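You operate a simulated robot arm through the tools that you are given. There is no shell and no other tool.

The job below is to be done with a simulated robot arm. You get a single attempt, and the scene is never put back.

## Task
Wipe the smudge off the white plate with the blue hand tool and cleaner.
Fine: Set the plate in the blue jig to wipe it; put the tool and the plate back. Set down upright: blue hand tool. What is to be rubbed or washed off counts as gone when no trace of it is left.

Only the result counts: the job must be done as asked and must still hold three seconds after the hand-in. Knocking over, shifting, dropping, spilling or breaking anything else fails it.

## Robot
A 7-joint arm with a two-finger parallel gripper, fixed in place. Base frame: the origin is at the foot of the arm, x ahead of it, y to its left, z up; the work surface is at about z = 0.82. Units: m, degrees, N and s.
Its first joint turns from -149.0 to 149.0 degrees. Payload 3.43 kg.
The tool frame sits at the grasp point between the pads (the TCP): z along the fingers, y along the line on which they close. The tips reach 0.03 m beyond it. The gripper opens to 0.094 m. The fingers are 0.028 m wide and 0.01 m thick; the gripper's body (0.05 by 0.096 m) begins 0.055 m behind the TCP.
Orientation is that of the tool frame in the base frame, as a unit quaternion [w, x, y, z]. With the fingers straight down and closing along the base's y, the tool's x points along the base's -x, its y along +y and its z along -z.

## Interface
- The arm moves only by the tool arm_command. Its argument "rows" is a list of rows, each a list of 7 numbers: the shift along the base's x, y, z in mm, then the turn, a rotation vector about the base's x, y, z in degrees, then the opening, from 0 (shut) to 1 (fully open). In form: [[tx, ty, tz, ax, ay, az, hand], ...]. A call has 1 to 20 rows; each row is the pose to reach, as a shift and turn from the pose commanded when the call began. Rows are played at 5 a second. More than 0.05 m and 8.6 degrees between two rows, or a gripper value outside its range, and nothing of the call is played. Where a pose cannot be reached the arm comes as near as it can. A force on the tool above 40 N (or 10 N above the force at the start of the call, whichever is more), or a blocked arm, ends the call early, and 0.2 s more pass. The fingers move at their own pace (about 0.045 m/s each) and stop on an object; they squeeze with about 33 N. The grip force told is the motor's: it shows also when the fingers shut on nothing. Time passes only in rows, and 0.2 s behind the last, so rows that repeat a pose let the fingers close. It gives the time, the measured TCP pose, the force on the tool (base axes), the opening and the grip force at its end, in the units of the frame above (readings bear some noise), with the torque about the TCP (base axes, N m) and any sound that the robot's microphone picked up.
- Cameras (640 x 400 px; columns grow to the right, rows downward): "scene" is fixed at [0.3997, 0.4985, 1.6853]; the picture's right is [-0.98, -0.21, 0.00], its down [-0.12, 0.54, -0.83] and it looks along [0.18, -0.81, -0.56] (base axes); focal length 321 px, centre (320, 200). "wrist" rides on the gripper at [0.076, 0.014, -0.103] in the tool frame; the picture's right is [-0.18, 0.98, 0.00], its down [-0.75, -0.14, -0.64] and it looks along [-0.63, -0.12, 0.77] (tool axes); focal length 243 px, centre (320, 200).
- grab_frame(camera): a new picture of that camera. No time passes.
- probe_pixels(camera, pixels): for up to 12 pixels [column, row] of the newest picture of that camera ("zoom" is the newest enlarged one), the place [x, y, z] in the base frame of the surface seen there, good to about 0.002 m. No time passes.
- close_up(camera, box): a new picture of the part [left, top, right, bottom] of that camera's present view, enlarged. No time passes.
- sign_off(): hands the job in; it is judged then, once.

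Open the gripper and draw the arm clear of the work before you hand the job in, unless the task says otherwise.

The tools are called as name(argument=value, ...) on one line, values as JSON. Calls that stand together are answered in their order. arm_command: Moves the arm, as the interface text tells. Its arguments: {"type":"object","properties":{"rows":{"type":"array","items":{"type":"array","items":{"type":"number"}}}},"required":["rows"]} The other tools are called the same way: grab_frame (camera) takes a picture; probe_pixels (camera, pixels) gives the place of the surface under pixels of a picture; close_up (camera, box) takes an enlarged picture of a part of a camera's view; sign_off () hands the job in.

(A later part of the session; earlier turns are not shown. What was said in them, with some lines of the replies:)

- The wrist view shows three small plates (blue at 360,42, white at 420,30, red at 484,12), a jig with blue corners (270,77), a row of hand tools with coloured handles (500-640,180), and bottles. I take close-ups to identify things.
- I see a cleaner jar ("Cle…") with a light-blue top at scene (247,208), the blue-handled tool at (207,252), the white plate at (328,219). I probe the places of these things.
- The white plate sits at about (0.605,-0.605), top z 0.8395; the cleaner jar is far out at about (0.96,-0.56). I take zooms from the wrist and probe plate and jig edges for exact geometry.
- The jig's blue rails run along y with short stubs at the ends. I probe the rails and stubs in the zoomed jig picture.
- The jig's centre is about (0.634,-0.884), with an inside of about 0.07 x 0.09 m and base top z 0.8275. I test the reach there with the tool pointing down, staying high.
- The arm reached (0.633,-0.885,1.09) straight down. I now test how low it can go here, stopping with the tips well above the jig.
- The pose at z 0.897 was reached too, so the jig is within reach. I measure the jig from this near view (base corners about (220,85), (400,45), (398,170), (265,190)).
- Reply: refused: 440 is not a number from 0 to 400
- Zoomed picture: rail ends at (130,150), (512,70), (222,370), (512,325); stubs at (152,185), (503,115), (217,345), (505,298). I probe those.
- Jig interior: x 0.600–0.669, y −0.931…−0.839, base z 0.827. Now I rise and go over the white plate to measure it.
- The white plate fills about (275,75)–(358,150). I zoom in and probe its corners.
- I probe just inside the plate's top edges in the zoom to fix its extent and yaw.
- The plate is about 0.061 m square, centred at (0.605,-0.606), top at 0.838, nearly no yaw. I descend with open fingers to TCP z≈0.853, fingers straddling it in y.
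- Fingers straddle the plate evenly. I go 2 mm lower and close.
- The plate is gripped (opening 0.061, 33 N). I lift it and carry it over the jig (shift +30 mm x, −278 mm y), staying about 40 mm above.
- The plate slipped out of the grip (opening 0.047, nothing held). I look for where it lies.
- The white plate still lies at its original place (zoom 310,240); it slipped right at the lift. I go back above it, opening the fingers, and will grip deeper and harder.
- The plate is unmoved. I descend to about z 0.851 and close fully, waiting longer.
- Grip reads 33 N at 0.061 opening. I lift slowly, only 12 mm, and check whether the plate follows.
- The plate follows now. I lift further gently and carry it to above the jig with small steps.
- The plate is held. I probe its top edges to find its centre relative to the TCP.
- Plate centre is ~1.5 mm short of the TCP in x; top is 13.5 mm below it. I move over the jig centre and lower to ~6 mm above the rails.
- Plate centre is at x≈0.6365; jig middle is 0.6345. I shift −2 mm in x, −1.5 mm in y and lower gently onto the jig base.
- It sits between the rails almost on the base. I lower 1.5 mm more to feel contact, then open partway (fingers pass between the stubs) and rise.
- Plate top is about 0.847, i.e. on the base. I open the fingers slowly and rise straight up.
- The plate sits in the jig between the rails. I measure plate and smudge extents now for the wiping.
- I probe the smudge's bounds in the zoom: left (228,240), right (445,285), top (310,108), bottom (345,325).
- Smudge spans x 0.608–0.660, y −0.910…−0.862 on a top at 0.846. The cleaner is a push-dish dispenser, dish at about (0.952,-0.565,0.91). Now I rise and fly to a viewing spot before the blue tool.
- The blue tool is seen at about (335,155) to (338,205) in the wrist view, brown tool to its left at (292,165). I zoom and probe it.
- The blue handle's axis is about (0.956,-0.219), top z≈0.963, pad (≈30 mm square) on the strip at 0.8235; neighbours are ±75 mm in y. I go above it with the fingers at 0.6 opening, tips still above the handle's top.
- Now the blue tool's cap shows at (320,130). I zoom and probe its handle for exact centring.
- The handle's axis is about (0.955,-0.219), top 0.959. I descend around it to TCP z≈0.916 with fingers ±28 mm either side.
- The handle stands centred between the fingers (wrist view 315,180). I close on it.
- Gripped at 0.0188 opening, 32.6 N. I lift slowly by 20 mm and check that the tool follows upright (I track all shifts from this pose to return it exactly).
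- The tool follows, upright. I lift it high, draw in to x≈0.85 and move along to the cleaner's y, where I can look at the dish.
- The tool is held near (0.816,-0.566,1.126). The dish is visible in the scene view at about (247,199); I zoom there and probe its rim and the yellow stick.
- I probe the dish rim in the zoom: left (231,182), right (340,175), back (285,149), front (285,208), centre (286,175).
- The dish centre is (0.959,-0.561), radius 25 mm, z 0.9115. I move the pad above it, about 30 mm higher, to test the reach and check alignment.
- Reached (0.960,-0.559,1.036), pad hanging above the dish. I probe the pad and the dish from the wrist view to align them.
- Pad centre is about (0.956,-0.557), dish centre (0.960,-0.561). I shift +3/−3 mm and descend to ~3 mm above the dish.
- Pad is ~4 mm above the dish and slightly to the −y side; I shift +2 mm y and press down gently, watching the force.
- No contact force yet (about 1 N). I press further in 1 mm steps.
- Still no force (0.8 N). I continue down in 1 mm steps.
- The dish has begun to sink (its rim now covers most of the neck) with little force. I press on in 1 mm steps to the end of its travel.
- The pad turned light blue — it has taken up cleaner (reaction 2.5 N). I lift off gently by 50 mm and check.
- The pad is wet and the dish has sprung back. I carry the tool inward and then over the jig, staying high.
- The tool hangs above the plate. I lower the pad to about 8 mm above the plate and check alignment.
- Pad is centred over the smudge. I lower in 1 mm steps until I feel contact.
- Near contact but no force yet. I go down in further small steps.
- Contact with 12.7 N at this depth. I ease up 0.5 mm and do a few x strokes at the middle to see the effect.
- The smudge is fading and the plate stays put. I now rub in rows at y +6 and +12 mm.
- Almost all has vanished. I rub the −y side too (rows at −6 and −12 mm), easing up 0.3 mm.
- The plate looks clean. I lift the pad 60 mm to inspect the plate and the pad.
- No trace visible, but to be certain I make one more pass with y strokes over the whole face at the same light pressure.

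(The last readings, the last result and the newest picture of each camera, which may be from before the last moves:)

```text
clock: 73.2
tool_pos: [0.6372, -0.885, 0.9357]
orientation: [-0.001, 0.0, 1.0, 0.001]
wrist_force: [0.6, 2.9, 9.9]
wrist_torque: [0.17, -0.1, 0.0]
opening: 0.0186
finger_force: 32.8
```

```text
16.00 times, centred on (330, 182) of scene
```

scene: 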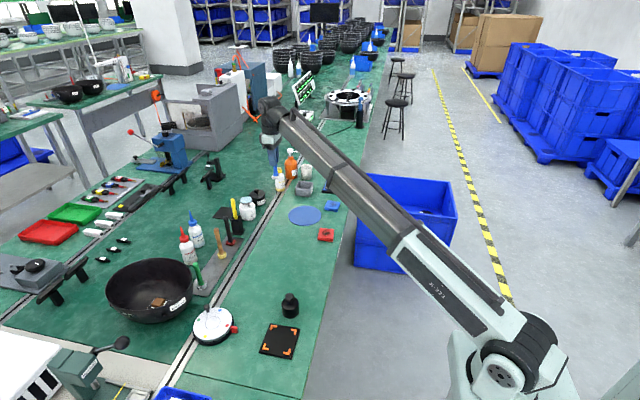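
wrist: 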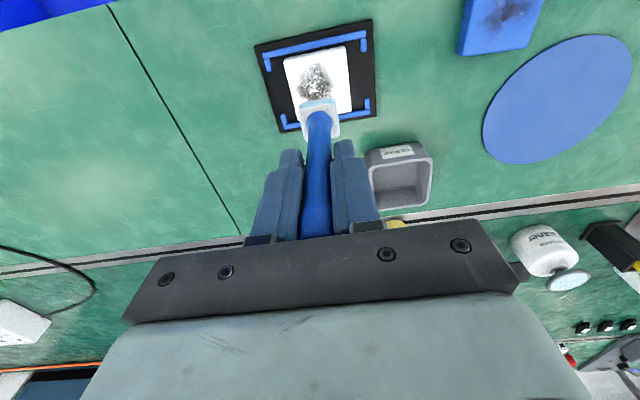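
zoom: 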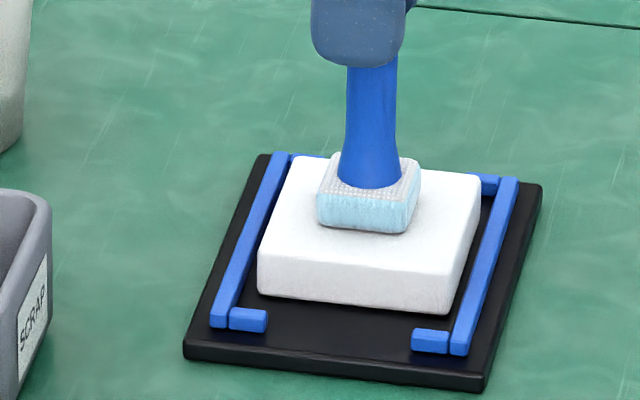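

I finish the pass on the +x half and lift off.

arm_command(rows=[[0, -7, 0, 0, 0, 0, 0], [0, -13, 0, 0, 0, 0, 0], [6, -13, 0, 0, 0, 0, 0], [6, -6, 0, 0, 0, 0, 0], [6, 0, 0, 0, 0, 0, 0], [6, 7, 0, 0, 0, 0, 0], [6, 13, 0, 0, 0, 0, 0], [12, 13, 0, 0, 0, 0, 0], [12, 6, 0, 0, 0, 0, 0], [12, 0, 0, 0, 0, 0, 0], [12, -7, 0, 0, 0, 0, 0], [12, -13, 0, 0, 0, 0, 0], [6, -7, 0, 0, 0, 0, 0], [-1, 0, 0, 0, 0, 0, 0], [-1, 0, 3, 0, 0, 0, 0], [-1, 0, 15, 0, 0, 0, 0], [-1, 0, 35, 0, 0, 0, 0], [-1, 0, 60, 0, 0, 0, 0], [-1, 0, 60, 0, 0, 0, 0]])

close_up(camera="scene", box=[310, 150, 350, 195])

close_up(camera="wrist", box=[230, 10, 410, 190])

```text
clock: 77.2
tool_pos: [0.6374, -0.8868, 0.9966]
orientation: [0.0, 0.0, 1.0, 0.0]
wrist_force: [0.7, -0.2, -0.8]
wrist_torque: [-0.02, 0.03, 0.0]
opening: 0.0183
finger_force: 33.4
```

```text
8.89 times, centred on (330, 172) of scene
```

zoom: 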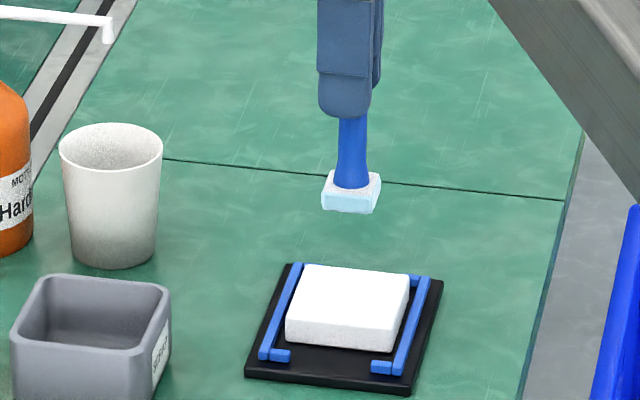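

```text
2.22 times, centred on (320, 100) of wrist
```

zoom: 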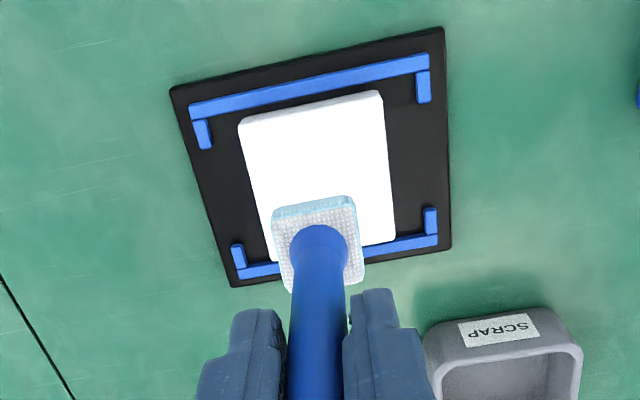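

The plate is spotless. Now I carry the tool back, high, towards its strip (to 140 mm inside its original spot).

arm_command(rows=[[0, 0, 30, 0, 0, 0, 0], [0, 0, 65, 0, 0, 0, 0], [0, 15, 95, 0, 0, 0, 0], [5, 50, 110, 0, 0, 0, 0], [15, 90, 110, 0, 0, 0, 0], [25, 132, 110, 0, 0, 0, 0], [37, 174, 110, 0, 0, 0, 0], [49, 216, 110, 0, 0, 0, 0], [61, 258, 110, 0, 0, 0, 0], [73, 300, 110, 0, 0, 0, 0], [85, 342, 110, 0, 0, 0, 0], [97, 384, 110, 0, 0, 0, 0], [109, 426, 110, 0, 0, 0, 0], [121, 468, 110, 0, 0, 0, 0], [133, 510, 110, 0, 0, 0, 0], [145, 552, 110, 0, 0, 0, 0], [157, 594, 110, 0, 0, 0, 0], [168, 630, 110, 0, 0, 0, 0], [178, 658, 110, 0, 0, 0, 0], [180.5, 668, 110, 0, 0, 0, 0]])

grab_frame(camera="wrist")

```text
clock: 81.4
tool_pos: [0.8172, -0.217, 1.1075]
orientation: [0.0, 0.001, 1.0, 0.0]
wrist_force: [0.6, 0.2, -1.0]
wrist_torque: [0.01, 0.03, -0.01]
opening: 0.0186
finger_force: 33.1
```

```text
taken
```

wrist: 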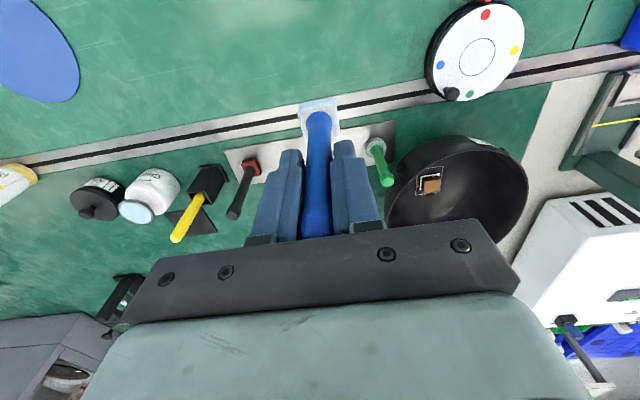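

Now at 140 mm inside the spot. I move out over it and lower to about 25 mm above the strip.

arm_command(rows=[[30, 0, 0, 0, 0, 0, 0], [65, 0, 0, 0, 0, 0, 0], [100, 0, 0, 0, 0, 0, 0], [130, 0, 0, 0, 0, 0, 0], [140, 0, -15, 0, 0, 0, 0], [140, 0, -45, 0, 0, 0, 0], [140, 0, -80, 0, 0, 0, 0], [140, 0, -115, 0, 0, 0, 0], [140, 0, -145, 0, 0, 0, 0], [140, 0, -165, 0, 0, 0, 0], [140, 0, -165, 0, 0, 0, 0]])

grab_frame(camera="wrist")

close_up(camera="scene", box=[170, 205, 250, 285])

```text
clock: 83.8
tool_pos: [0.9563, -0.2156, 0.9414]
orientation: [-0.001, 0.0, 1.0, 0.0]
wrist_force: [-0.1, 0.0, -0.6]
wrist_torque: [-0.03, 0.0, 0.01]
opening: 0.0186
finger_force: 32.7
```

```text
taken
```

wrist: 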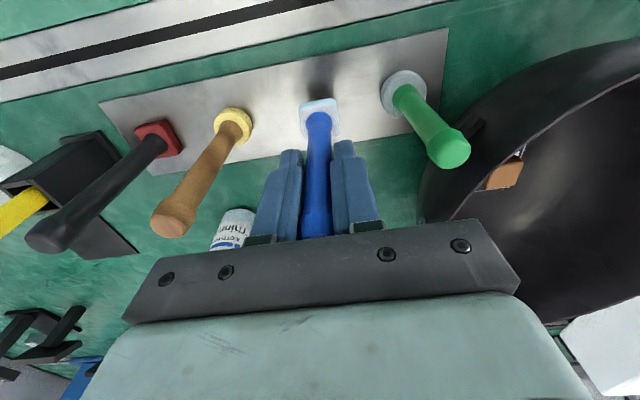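

```text
5.00 times, centred on (210, 245) of scene
```

zoom: 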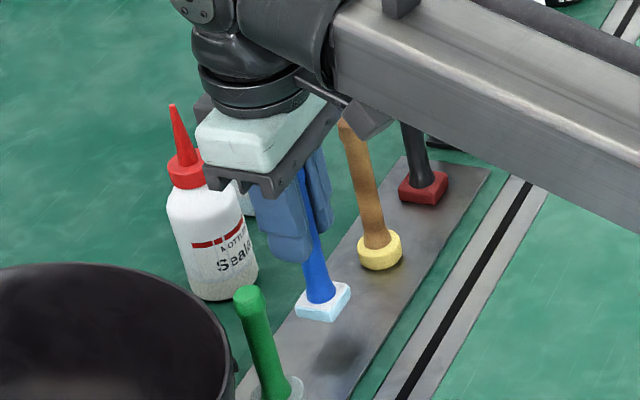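

Well aligned with the original spot. I lower to near contact, then in small steps until I feel the strip.

arm_command(rows=[[0, 0, -8, 0, 0, 0, 0], [0, 0, -15, 0, 0, 0, 0], [0, 0, -20, 0, 0, 0, 0], [0, 0, -23, 0, 0, 0, 0], [0, 0, -24.5, 0, 0, 0, 0], [0, 0, -25.5, 0, 0, 0, 0], [0, 0, -25.5, 0, 0, 0, 0]])

close_up(camera="wrist", box=[220, 60, 420, 260])

close_up(camera="scene", box=[190, 235, 230, 275])

```text
clock: 85.4
tool_pos: [0.957, -0.2172, 0.9166]
orientation: [0.0, 0.0, 1.0, 0.0]
wrist_force: [0.4, -0.7, -1.1]
wrist_torque: [-0.03, -0.01, -0.01]
opening: 0.0185
finger_force: 32.8
```

```text
2.00 times, centred on (320, 160) of wrist
```

zoom: 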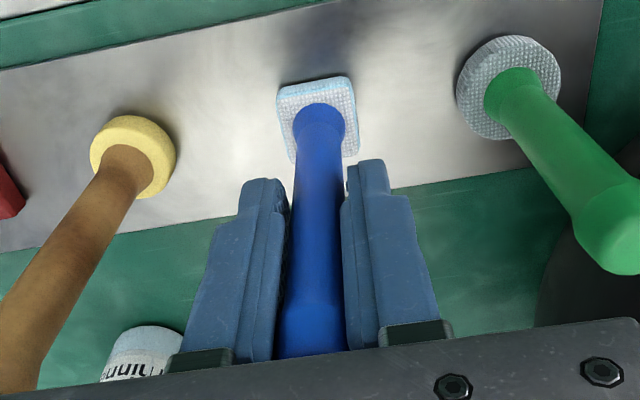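

```text
10.00 times, centred on (210, 255) of scene
```

zoom: 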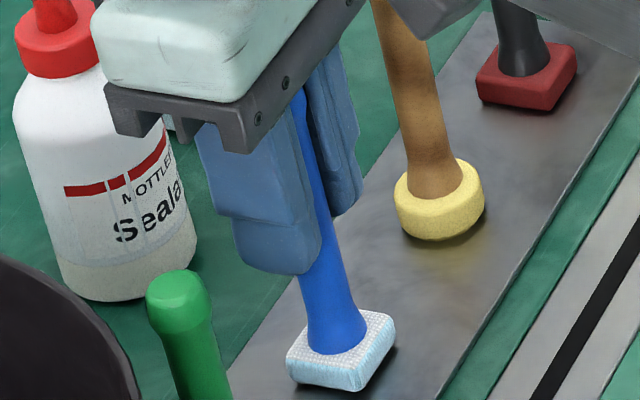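

Nearly down, with no contact force yet. I lower in 0.6 mm steps to feel the strip.

arm_command(rows=[[0, 0, -0.6, 0, 0, 0, 0], [0, 0, -1.2, 0, 0, 0, 0], [0, 0, -1.2, 0, 0, 0, 0]])

close_up(camera="scene", box=[190, 235, 230, 275])

```text
clock: 86.2
tool_pos: [0.9564, -0.2166, 0.915]
orientation: [0.0, 0.001, 1.0, 0.0]
wrist_force: [-0.3, 1.1, 1.5]
wrist_torque: [0.01, 0.0, 0.0]
opening: 0.0188
finger_force: 32.6
```

```text
10.00 times, centred on (210, 255) of scene
```

zoom: 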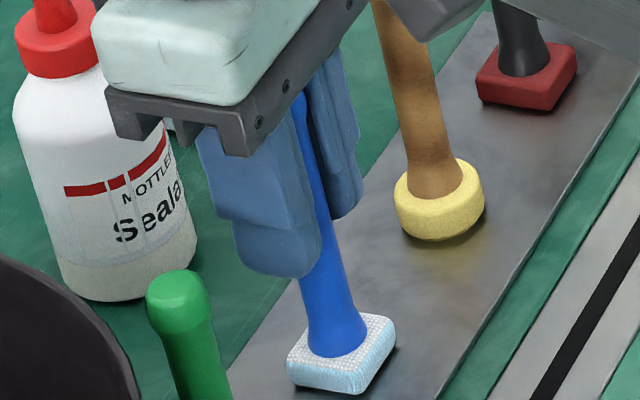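

One more millimetre to make firm contact.

arm_command(rows=[[0, 0, -0.5, 0, 0, 0, 0], [0, 0, -1, 0, 0, 0, 0], [0, 0, -1, 0, 0, 0, 0]])

```text
clock: 87.0
tool_pos: [0.9561, -0.2165, 0.9163]
orientation: [0.0, 0.0, 1.0, 0.001]
wrist_force: [0.2, 1.8, 12.3]
wrist_torque: [0.04, -0.06, -0.02]
opening: 0.0189
finger_force: 33.1
```

Firm contact (12 N). I ease up 0.8 mm and open slowly, then rise straight up.

arm_command(rows=[[0, 0, 0.8, 0, 0, 0, 0], [0, 0, 0.8, 0, 0, 0, 0], [0, 0, 0.8, 0, 0, 0, 0.25], [0, 0, 0.8, 0, 0, 0, 0.35], [0, 0, 0.8, 0, 0, 0, 0.5], [0, 0, 0.8, 0, 0, 0, 0.6], [0, 0, 0.8, 0, 0, 0, 0.6]])

close_up(camera="wrist", box=[220, 60, 420, 260])

close_up(camera="scene", box=[190, 225, 240, 275])

```text
clock: 88.6
tool_pos: [0.9562, -0.2184, 0.9147]
orientation: [0.001, 0.0, 1.0, 0.0]
wrist_force: [-0.2, -0.6, -0.3]
wrist_torque: [0.0, -0.01, 0.0]
opening: 0.0566
finger_force: 0.0
```

```text
2.00 times, centred on (320, 160) of wrist
```

zoom: 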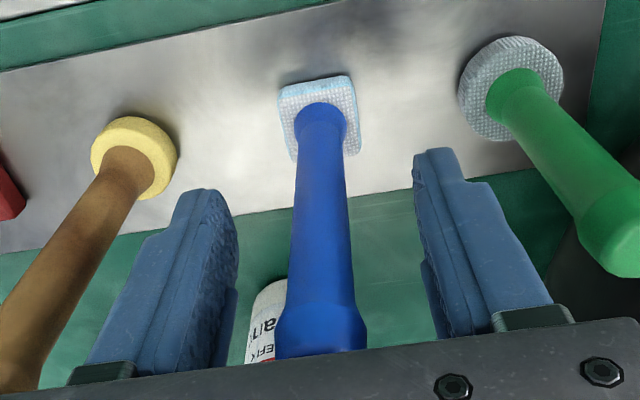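

```text
8.00 times, centred on (215, 250) of scene
```

zoom: 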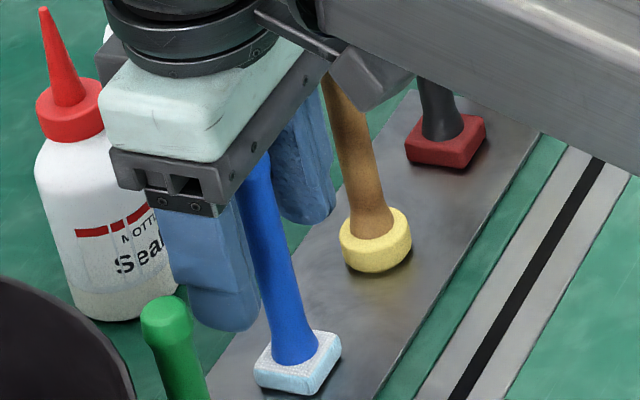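

The tool stands on its own. I rise straight up clear of it.

arm_command(rows=[[0, 0, 15, 0, 0, 0, 0.6], [0, 0, 40, 0, 0, 0, 0.6], [0, 0, 75, 0, 0, 0, 0.6], [0, 0, 115, 0, 0, 0, 0.6], [0, 0, 115, 0, 0, 0, 0.6]])

close_up(camera="wrist", box=[220, 30, 420, 230])

close_up(camera="scene", box=[180, 225, 250, 285])

```text
clock: 89.8
tool_pos: [0.9555, -0.2169, 1.0311]
orientation: [0.0, 0.0, 1.0, 0.0]
wrist_force: [-0.1, -0.6, 0.4]
wrist_torque: [-0.01, 0.01, 0.0]
opening: 0.0565
finger_force: 0.1
```

```text
2.00 times, centred on (320, 130) of wrist
```

zoom: 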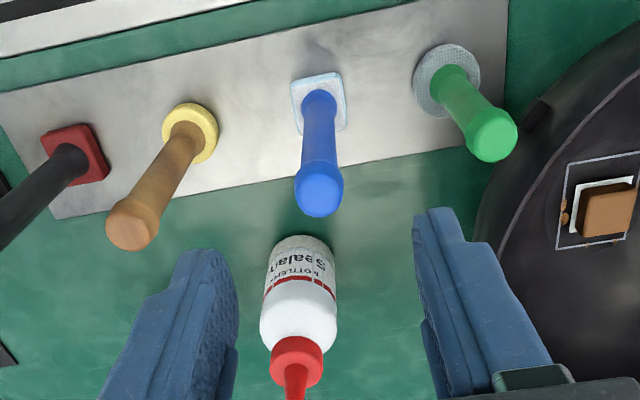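

```text
6.67 times, centred on (215, 255) of scene
```

zoom: 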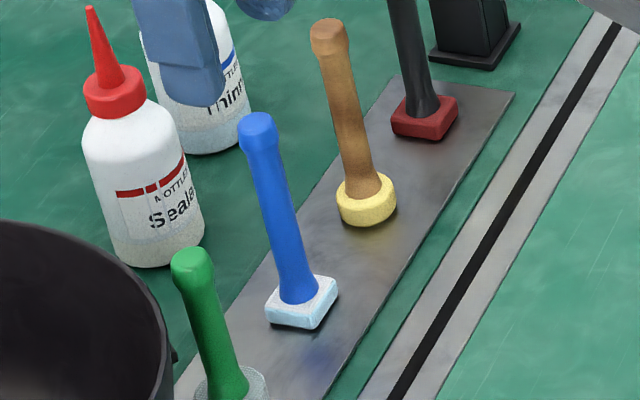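

The blue tool stands upright at its original spot (zoom 290,220). Now I fly back to above the jig for the plate.

arm_command(rows=[[0, 0, 40, 0, 0, 0, 0.6], [-20, 0, 75, 0, 0, 0, 0.6], [-55, 0, 85, 0, 0, 0, 0.6], [-95, 0, 85, 0, 0, 0, 0.6], [-130, -15, 85, 0, 0, 0, 0.6], [-145, -50, 85, 0, 0, 0, 0.6], [-158, -94, 85, 0, 0, 0, 0.85], [-170, -138, 85, 0, 0, 0, 0.85], [-183, -182, 85, 0, 0, 0, 0.85], [-196, -227, 85, 0, 0, 0, 0.85], [-208, -271, 85, 0, 0, 0, 0.85], [-221, -315, 85, 0, 0, 0, 0.85], [-233, -359, 85, 0, 0, 0, 0.85], [-246, -403, 85, 0, 0, 0, 0.85], [-259, -447, 85, 0, 0, 0, 0.85], [-271, -491, 85, 0, 0, 0, 0.85], [-284, -536, 85, 0, 0, 0, 0.85], [-297, -580, 85, 0, 0, 0, 0.85], [-309, -624, 85, 0, 0, 0, 0.85], [-322, -668, 85, 0, 0, 0, 0.85]])

grab_frame(camera="wrist")

grab_frame(camera="scene")

```text
clock: 94.0
tool_pos: [0.6345, -0.8893, 1.1174]
orientation: [0.0, -0.001, 1.0, 0.0]
wrist_force: [0.0, -0.3, -0.4]
wrist_torque: [-0.05, 0.05, 0.02]
opening: 0.0797
finger_force: 0.1
```

```text
taken
```

wrist: 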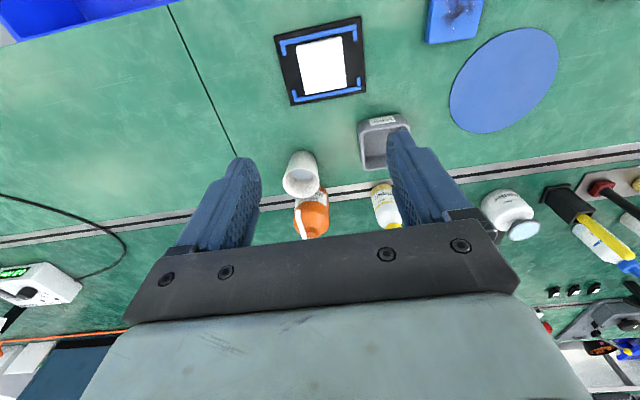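

```text
taken
```

scene: 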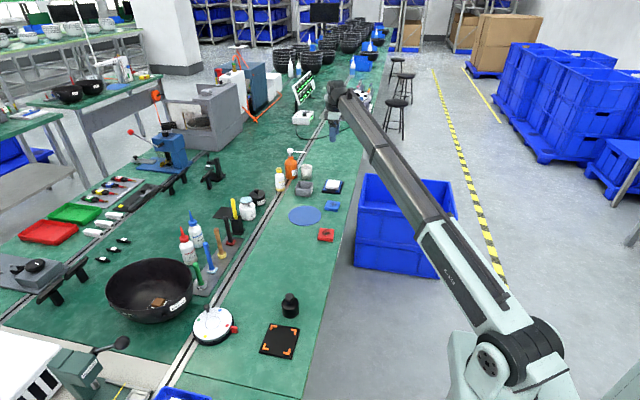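

I descend to z≈0.96 above the jig and measure the plate's present place.

arm_command(rows=[[0, 0, -40, 0, 0, 0, 0.85], [0, 0, -80, 0, 0, 0, 0.85], [0, 0, -120, 0, 0, 0, 0.85], [0, 0, -157, 0, 0, 0, 0.85], [0, 0, -157, 0, 0, 0, 0.85]])

close_up(camera="wrist", box=[230, 20, 410, 160])

probe_pixels(camera="zoom", pixels=[[200, 170], [405, 110], [425, 300]])

```text
clock: 95.2
tool_pos: [0.6344, -0.8866, 0.9595]
orientation: [0.0, 0.001, 1.0, -0.001]
wrist_force: [0.0, 0.1, 0.1]
wrist_torque: [0.0, -0.02, -0.02]
opening: 0.0798
finger_force: 0.1
```

```text
2.86 times, centred on (320, 90) of wrist
```

zoom: 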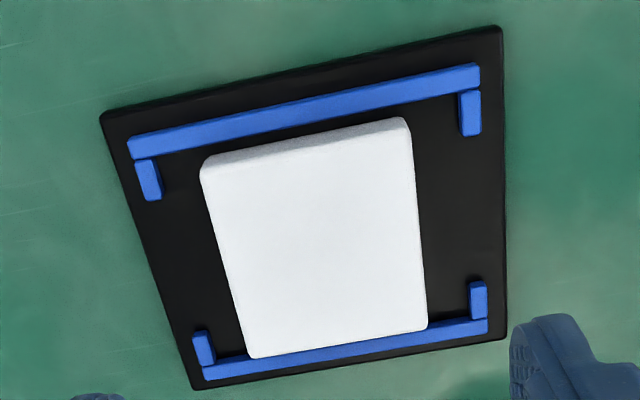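

```text
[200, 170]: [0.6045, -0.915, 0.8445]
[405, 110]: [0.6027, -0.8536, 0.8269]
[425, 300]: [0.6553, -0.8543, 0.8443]
```

The plate is spotless. I probe its top edges to centre the grip.

probe_pixels(camera="zoom", pixels=[[208, 185], [228, 265], [248, 345], [405, 140], [416, 225], [424, 310], [230, 167], [305, 151], [380, 136], [270, 352], [340, 341], [410, 329]])

```text
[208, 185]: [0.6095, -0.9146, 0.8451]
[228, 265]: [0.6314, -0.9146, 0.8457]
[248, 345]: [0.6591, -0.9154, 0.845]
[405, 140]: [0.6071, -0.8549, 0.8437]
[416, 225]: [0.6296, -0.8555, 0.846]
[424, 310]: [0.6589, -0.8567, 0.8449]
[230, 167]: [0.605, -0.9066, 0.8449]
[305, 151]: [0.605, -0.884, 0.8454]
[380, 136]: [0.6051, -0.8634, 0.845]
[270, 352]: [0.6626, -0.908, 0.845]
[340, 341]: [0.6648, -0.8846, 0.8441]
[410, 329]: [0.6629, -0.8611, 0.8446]
```

The plate centre is (0.6345,-0.885), square to the gripper. I descend between the stubs to z≈0.861 and close.

arm_command(rows=[[0, 0.7, -30, 0, 0, 0, 0.9], [0, 0.7, -60, 0, 0, 0, 0.9], [0, 0.7, -80, 0, 0, 0, 0.9], [0, 0.7, -92, 0, 0, 0, 0.9], [0, 0.7, -98.5, 0, 0, 0, 0.9], [0, 0.7, -98.5, 0, 0, 0, 0.9]])

close_up(camera="wrist", box=[190, 40, 450, 250])

close_up(camera="scene", box=[310, 160, 350, 200])

```text
clock: 96.6
tool_pos: [0.6342, -0.8858, 0.8611]
orientation: [0.0, 0.001, 1.0, 0.0]
wrist_force: [0.9, 0.4, -0.5]
wrist_torque: [0.05, -0.02, -0.01]
opening: 0.0845
finger_force: 0.0
```

```text
1.90 times, centred on (320, 145) of wrist
```

zoom: 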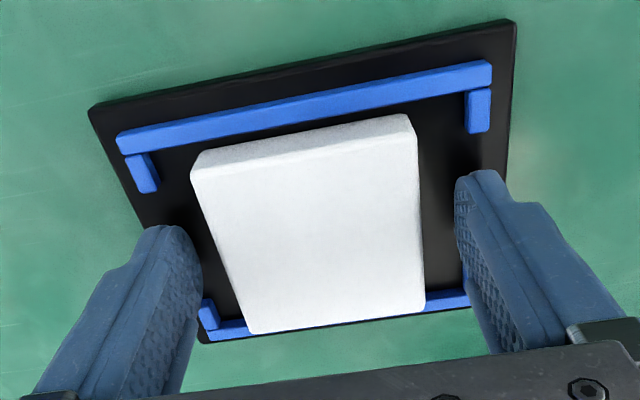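

```text
10.00 times, centred on (330, 180) of scene
```

zoom: 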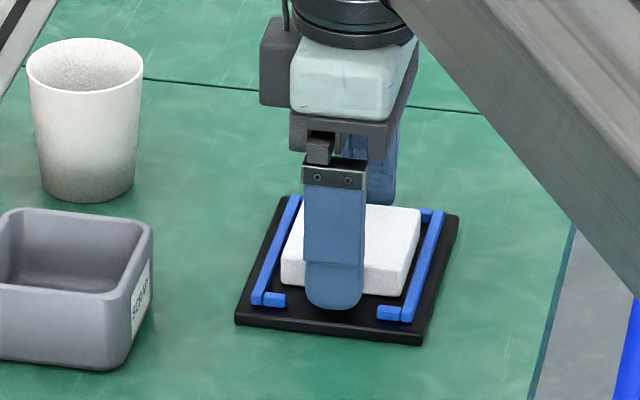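

Fingers straddle the plate between the stubs. I lower 0.7 mm and close fully.

arm_command(rows=[[0, 0, -0.7, 0, 0, 0, 0.8], [0, 0, -0.7, 0, 0, 0, 0.7], [0, 0, -0.7, 0, 0, 0, 0.6], [0, 0, -0.7, 0, 0, 0, 0.3], [0, 0, -0.7, 0, 0, 0, 0], [0, 0, -0.7, 0, 0, 0, 0], [0, 0, -0.7, 0, 0, 0, 0], [0, 0, -0.7, 0, 0, 0, 0]])

close_up(camera="wrist", box=[190, 40, 450, 250])

```text
clock: 98.4
tool_pos: [0.6337, -0.885, 0.8599]
orientation: [0.0, 0.0, 1.0, 0.0]
wrist_force: [-0.3, -0.2, 0.1]
wrist_torque: [0.0, 0.04, 0.01]
opening: 0.0609
finger_force: 33.3
```

```text
1.90 times, centred on (320, 145) of wrist
```

zoom: 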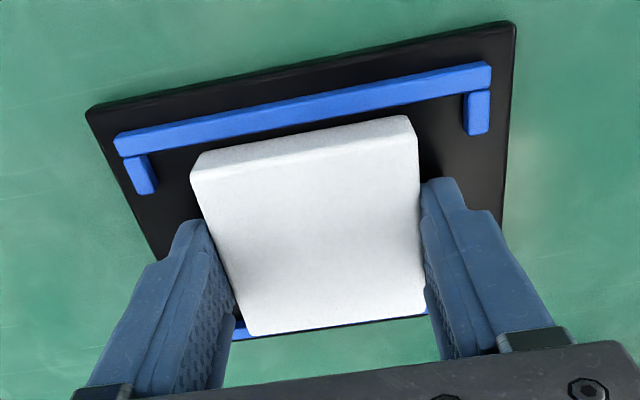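

The plate is gripped (0.0609 opening, 33 N). I lift slowly and check it follows.

arm_command(rows=[[0, 0, 2, 0, 0, 0, 0], [0, 0, 4, 0, 0, 0, 0], [0, 0, 6, 0, 0, 0, 0], [0, 0, 9, 0, 0, 0, 0], [0, 0, 13, 0, 0, 0, 0], [0, 0, 18, 0, 0, 0, 0], [0, 0, 24, 0, 0, 0, 0], [0, 0, 24, 0, 0, 0, 0]])

close_up(camera="scene", box=[310, 160, 350, 200])

grab_frame(camera="wrist")

probe_pixels(camera="wrist", pixels=[[310, 121], [350, 113], [290, 211], [330, 208], [365, 202], [318, 165]])

```text
clock: 100.2
tool_pos: [0.6357, -0.8858, 0.884]
orientation: [-0.001, -0.001, 1.0, -0.001]
wrist_force: [-0.6, -0.9, -0.1]
wrist_torque: [0.0, 0.02, 0.03]
opening: 0.0612
finger_force: 33.1
```

```text
10.00 times, centred on (330, 180) of scene
```

zoom: 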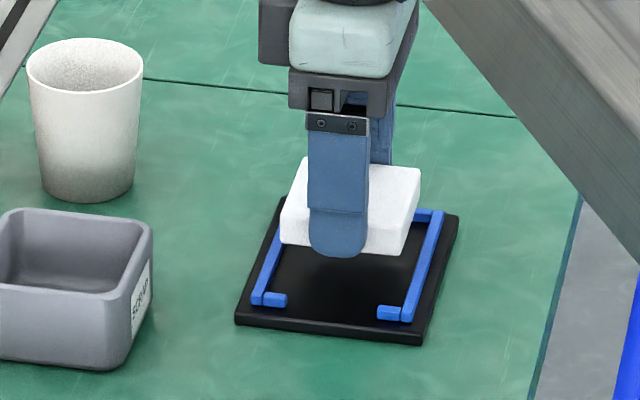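

```text
taken
```

wrist: 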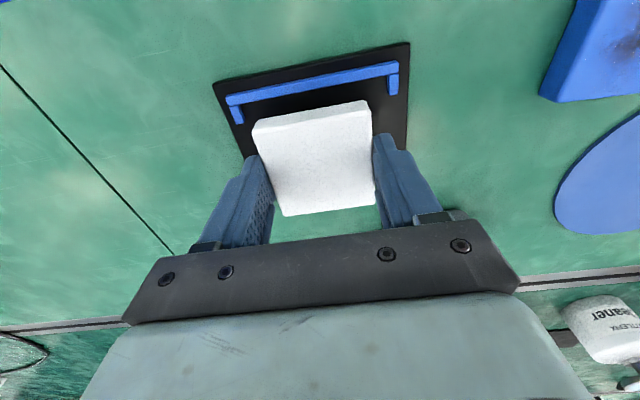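

```text
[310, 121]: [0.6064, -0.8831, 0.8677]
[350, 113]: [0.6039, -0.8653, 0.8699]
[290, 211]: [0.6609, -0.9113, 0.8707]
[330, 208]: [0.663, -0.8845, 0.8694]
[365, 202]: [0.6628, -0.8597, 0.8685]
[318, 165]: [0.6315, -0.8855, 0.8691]
```

The plate is held at the same place in the grip as before. I carry it back over its original spot (shift −29, +278.8 mm).

arm_command(rows=[[0, 0, 10, 0, 0, 0, 0], [0, 0, 22, 0, 0, 0, 0], [0, 5, 32, 0, 0, 0, 0], [-1, 15, 36, 0, 0, 0, 0], [-3, 32, 36, 0, 0, 0, 0], [-5, 52, 36, 0, 0, 0, 0], [-7, 72, 36, 0, 0, 0, 0], [-10, 92, 36, 0, 0, 0, 0], [-12, 112, 36, 0, 0, 0, 0], [-14, 132, 36, 0, 0, 0, 0], [-16, 152, 36, 0, 0, 0, 0], [-18, 172, 36, 0, 0, 0, 0], [-20, 192, 36, 0, 0, 0, 0], [-22, 212, 36, 0, 0, 0, 0], [-24, 232, 36, 0, 0, 0, 0], [-26, 252, 36, 0, 0, 0, 0], [-28, 268, 36, 0, 0, 0, 0], [-29, 276, 33, 0, 0, 0, 0], [-29, 278.8, 25, 0, 0, 0, 0], [-29, 278.8, 10, 0, 0, 0, 0]])

grab_frame(camera="wrist")

close_up(camera="scene", box=[300, 180, 360, 250])

```text
clock: 104.4
tool_pos: [0.6052, -0.6067, 0.8921]
orientation: [0.0, 0.001, 1.0, 0.0]
wrist_force: [0.2, -0.2, 0.1]
wrist_torque: [0.02, -0.04, -0.01]
opening: 0.0605
finger_force: 32.8
```

```text
taken
```

wrist: 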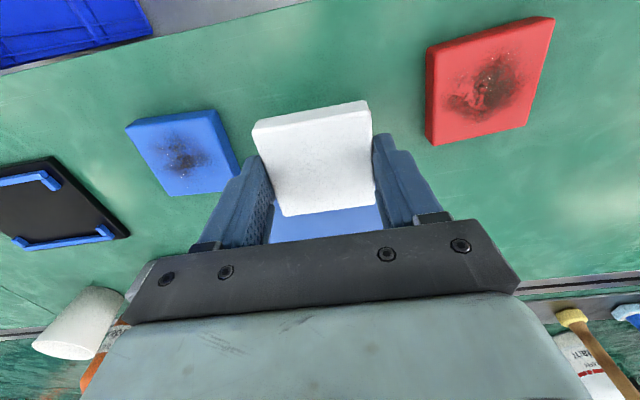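

```text
5.71 times, centred on (330, 215) of scene
```

zoom: 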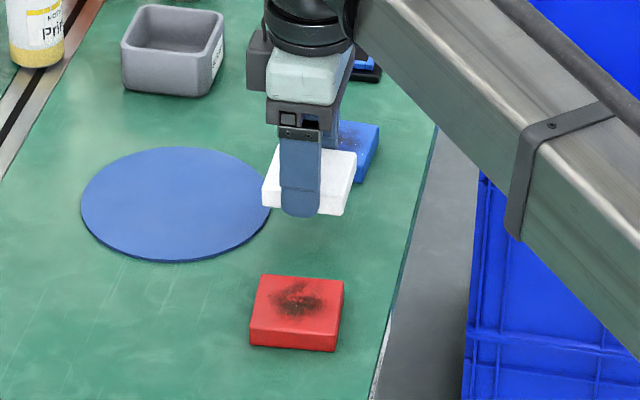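

Over the original spot. I lower to a few mm above the table, then in 1 mm steps to contact.

arm_command(rows=[[0, 0, -10, 0, 0, 0, 0], [0, 0, -20, 0, 0, 0, 0], [0, 0, -28, 0, 0, 0, 0], [0, 0, -34, 0, 0, 0, 0], [0, 0, -37, 0, 0, 0, 0], [0, 0, -38.5, 0, 0, 0, 0], [0, 0, -38.5, 0, 0, 0, 0]])

close_up(camera="scene", box=[305, 190, 355, 235])

grab_frame(camera="wrist")

probe_pixels(camera="wrist", pixels=[[310, 121], [350, 113], [290, 211], [330, 208], [365, 202], [318, 165], [265, 135], [371, 140]])

```text
clock: 106.0
tool_pos: [0.6047, -0.6073, 0.8554]
orientation: [-0.001, 0.0, 1.0, 0.0]
wrist_force: [0.7, -0.1, -0.8]
wrist_torque: [0.01, 0.02, 0.0]
opening: 0.061
finger_force: 32.8
```

```text
8.89 times, centred on (330, 212) of scene
```

zoom: 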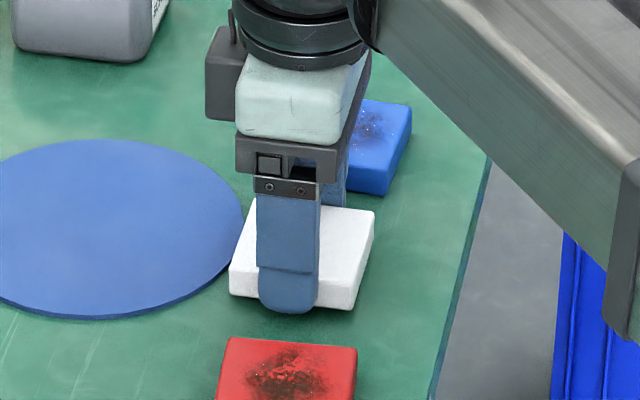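

```text
taken
```

wrist: 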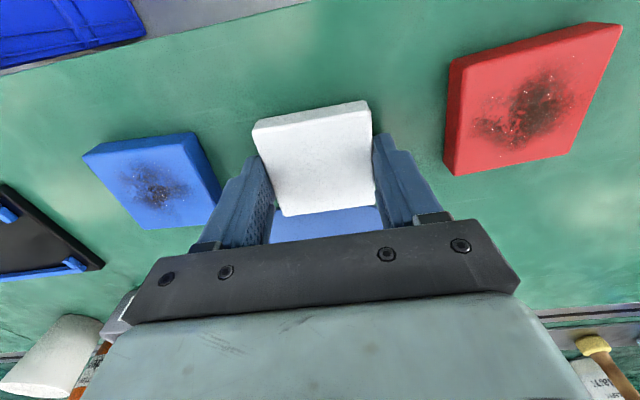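

```text
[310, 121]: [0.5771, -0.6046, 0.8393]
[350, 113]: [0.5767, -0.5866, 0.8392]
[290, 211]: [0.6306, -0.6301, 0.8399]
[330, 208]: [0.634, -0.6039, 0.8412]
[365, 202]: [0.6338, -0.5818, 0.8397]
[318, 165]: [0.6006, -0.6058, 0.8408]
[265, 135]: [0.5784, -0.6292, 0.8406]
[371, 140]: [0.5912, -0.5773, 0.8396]
```

Plate top is ~2 mm above its original height. I lower in 0.7 mm steps to contact.

arm_command(rows=[[0, 0, -0.7, 0, 0, 0, 0], [0, 0, -1.4, 0, 0, 0, 0], [0, 0, -2.1, 0, 0, 0, 0], [0, 0, -2.1, 0, 0, 0, 0]])

```text
clock: 107.0
tool_pos: [0.6062, -0.6062, 0.8526]
orientation: [0.0, 0.0, 1.0, 0.0]
wrist_force: [-0.5, 0.4, -0.5]
wrist_torque: [-0.01, 0.01, 0.03]
opening: 0.0613
finger_force: 33.5
```

No contact force yet; another 1 mm in two steps.

arm_command(rows=[[0, 0, -0.5, 0, 0, 0, 0], [0, 0, -1, 0, 0, 0, 0], [0, 0, -1, 0, 0, 0, 0]])

close_up(camera="scene", box=[305, 190, 355, 235])

```text
clock: 107.8
tool_pos: [0.6049, -0.6055, 0.8518]
orientation: [0.0, 0.0, 1.0, 0.0]
wrist_force: [0.1, 0.2, -0.1]
wrist_torque: [0.01, -0.02, 0.01]
opening: 0.061
finger_force: 33.4
```

```text
8.89 times, centred on (330, 212) of scene
```

zoom: 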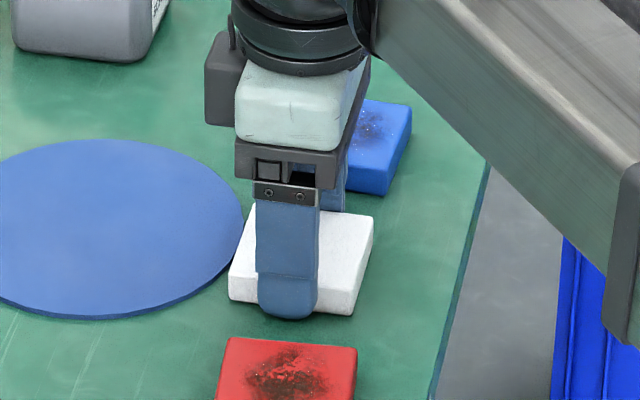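

Matches the picture from before the pick. One last 0.6 mm, then I release slowly.

arm_command(rows=[[0, 0, -0.6, 0, 0, 0, 0], [0, 0, -0.6, 0, 0, 0, 0]])

```text
clock: 108.4
tool_pos: [0.6053, -0.6055, 0.8516]
orientation: [0.0, 0.0, 1.0, -0.001]
wrist_force: [-0.5, -1.6, 10.0]
wrist_torque: [0.06, 0.07, 0.02]
opening: 0.061
finger_force: 33.1
```

Contact with the table (10 N). I ease up slightly, open slowly, and rise straight up.

arm_command(rows=[[0, 0, 0.5, 0, 0, 0, 0], [0, 0, 0.5, 0, 0, 0, 0.6], [0, 0, 0.5, 0, 0, 0, 0.7], [0, 0, 0.5, 0, 0, 0, 0.8], [0, 0, 0.5, 0, 0, 0, 0.9], [0, 0, 0.5, 0, 0, 0, 0.9], [0, 0, 10, 0, 0, 0, 0.9], [0, 0, 30, 0, 0, 0, 0.9], [0, 0, 60, 0, 0, 0, 0.9], [0, 0, 100, 0, 0, 0, 0.9], [0, 0, 100, 0, 0, 0, 0.9]])

grab_frame(camera="wrist")

close_up(camera="scene", box=[300, 170, 360, 250])

```text
clock: 110.8
tool_pos: [0.607, -0.6048, 0.9501]
orientation: [0.001, 0.0, 1.0, 0.0]
wrist_force: [-0.4, 0.0, 0.1]
wrist_torque: [-0.02, 0.0, -0.02]
opening: 0.0846
finger_force: 0.1
```

```text
taken
```

wrist: 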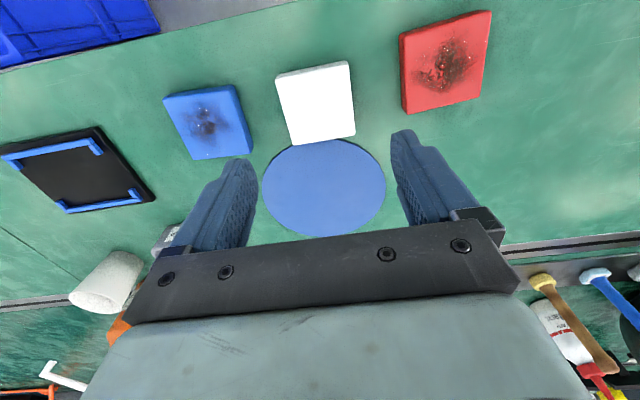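

```text
5.00 times, centred on (330, 210) of scene
```

zoom: 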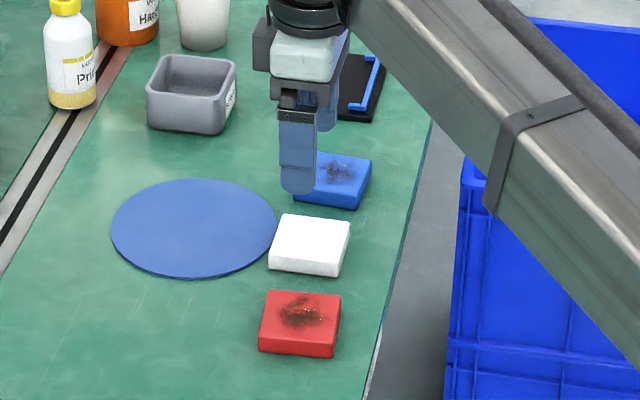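

The plate is back, clean. I check its pose (level, not touching the blue disc) by probing.

close_up(camera="wrist", box=[250, 50, 390, 220])

probe_pixels(camera="wrist", pixels=[[282, 80], [346, 67], [352, 130], [292, 140], [310, 74], [325, 135], [286, 108], [351, 97], [265, 190], [384, 190], [283, 155], [375, 155]])

```text
2.35 times, centred on (320, 135) of wrist
```

zoom: 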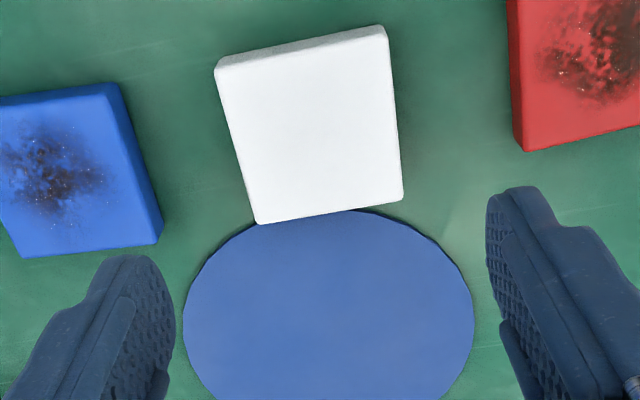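

```text
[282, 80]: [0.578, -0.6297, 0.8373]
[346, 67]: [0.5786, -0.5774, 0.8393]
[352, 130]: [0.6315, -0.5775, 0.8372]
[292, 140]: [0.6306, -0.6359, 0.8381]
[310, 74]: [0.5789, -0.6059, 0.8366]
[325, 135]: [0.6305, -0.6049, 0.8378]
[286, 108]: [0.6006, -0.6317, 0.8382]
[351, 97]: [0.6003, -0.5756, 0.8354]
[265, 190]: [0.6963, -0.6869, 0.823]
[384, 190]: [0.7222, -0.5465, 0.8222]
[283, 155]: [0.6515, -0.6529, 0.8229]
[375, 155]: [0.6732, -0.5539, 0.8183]
```

The plate lies level at x 0.576–0.634, y −0.636…−0.576, as originally. I open fully and withdraw the arm upward, then check the entire scene.

arm_command(rows=[[0, 0, 40, 0, 0, 0, 1], [0, 0, 80, 0, 0, 0, 1], [0, -20, 120, 0, 0, 0, 1], [0, -50, 160, 0, 0, 0, 1], [0, -90, 200, 0, 0, 0, 1], [0, -130, 240, 0, 0, 0, 1], [0, -170, 280, 0, 0, 0, 1], [0, -170, 290, 0, 0, 0, 1], [0, -170, 290, 0, 0, 0, 1]])

grab_frame(camera="scene")

close_up(camera="scene", box=[160, 140, 360, 265])

close_up(camera="scene", box=[316, 205, 346, 230])

close_up(camera="scene", box=[170, 220, 260, 300])

grab_frame(camera="wrist")

```text
refused: row 5 steps farther than a row can; nothing moved
```

```text
taken
```

scene: 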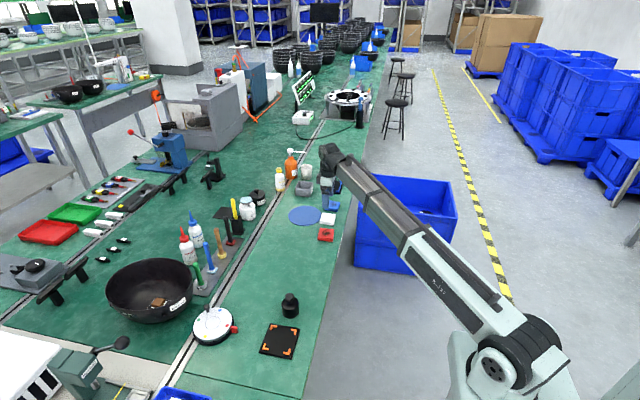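

```text
3.20 times, centred on (260, 202) of scene
```

zoom: 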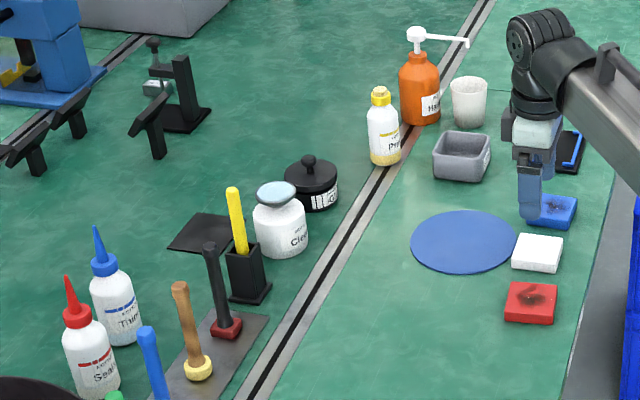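

```text
16.00 times, centred on (331, 218) of scene
```

zoom: 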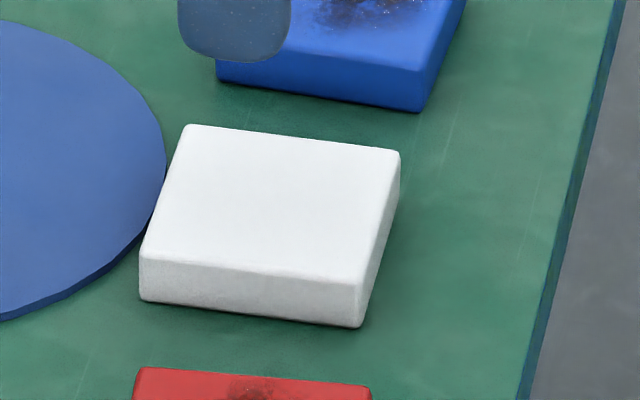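

```text
5.00 times, centred on (215, 260) of scene
```

zoom: 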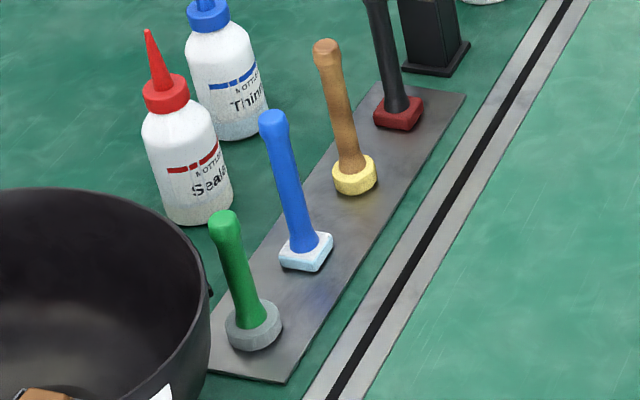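

```text
taken
```

wrist: 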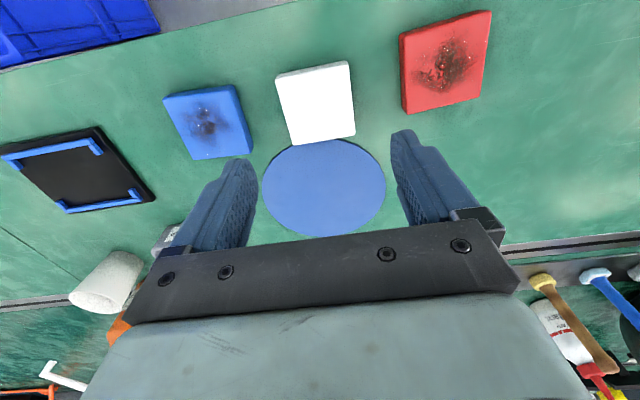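

The rows were too long a step, so nothing moved; the pictures show the plate clean and in place and the tool standing upright. I withdraw with smaller steps.

arm_command(rows=[[0, 0, 35, 0, 0, 0, 1], [0, 0, 70, 0, 0, 0, 1], [0, -10, 105, 0, 0, 0, 1], [0, -30, 140, 0, 0, 0, 1], [0, -55, 175, 0, 0, 0, 1], [0, -80, 210, 0, 0, 0, 1], [0, -105, 240, 0, 0, 0, 1], [0, -130, 265, 0, 0, 0, 1], [0, -155, 285, 0, 0, 0, 1], [0, -170, 290, 0, 0, 0, 1], [0, -170, 290, 0, 0, 0, 1]])

grab_frame(camera="scene")

close_up(camera="scene", box=[270, 165, 370, 250])

grab_frame(camera="wrist")

```text
clock: 113.2
tool_pos: [0.6056, -0.7754, 1.2438]
orientation: [0.0, 0.0, 1.0, 0.0]
wrist_force: [0.6, -0.3, -0.8]
wrist_torque: [0.0, 0.0, 0.0]
opening: 0.0938
finger_force: 0.1
```

```text
taken
```

scene: 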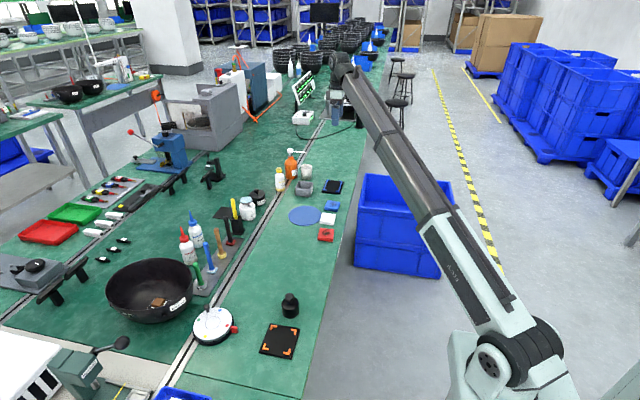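

```text
4.71 times, centred on (320, 208) of scene
```

zoom: 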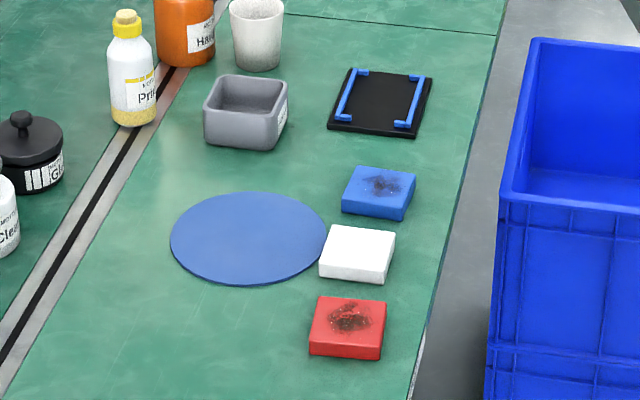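

```text
taken
```

wrist: 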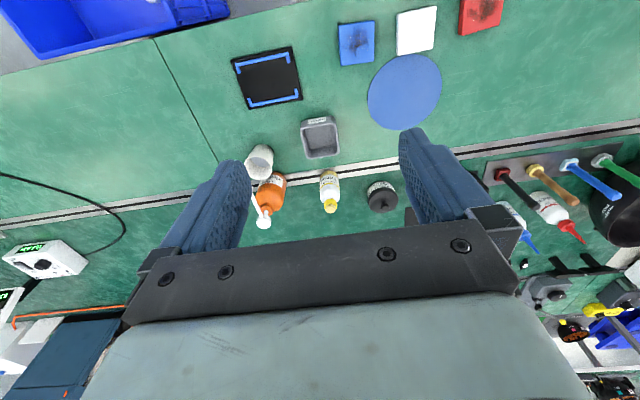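

The arm is clear with the gripper open. The white plate (scene zoom 355,255) is clean and back between the blue and red plates. The blue tool stands on its strip, the jig is empty, and nothing else has moved. I hand the job in.

sign_off()

```text
The job is handed in.
```

The white plate is clean and back where it started. The blue tool stands upright at its original spot on the strip.

- **Wiping:** I pressed the tool's pad on the cleaner jar's dish until it turned wet. I then rubbed the whole face of the plate in the blue jig, once in x strokes and once in y strokes. No mark shows in the close-ups afterwards.
- **One slip:** On the first pick-up the plate slipped out of the fingers as the arm rose. It stayed at its original spot, with no visible change, and the second, slower grip held.
- **Placement:** The plate lies level, within about 1 mm of its original position and just clear of the blue disc.
- **Rest of the scene:** The jig is empty, the dish sprang back, and nothing else looks moved or spilled in the last pictures. The gripper is open and the arm is clear of the work.
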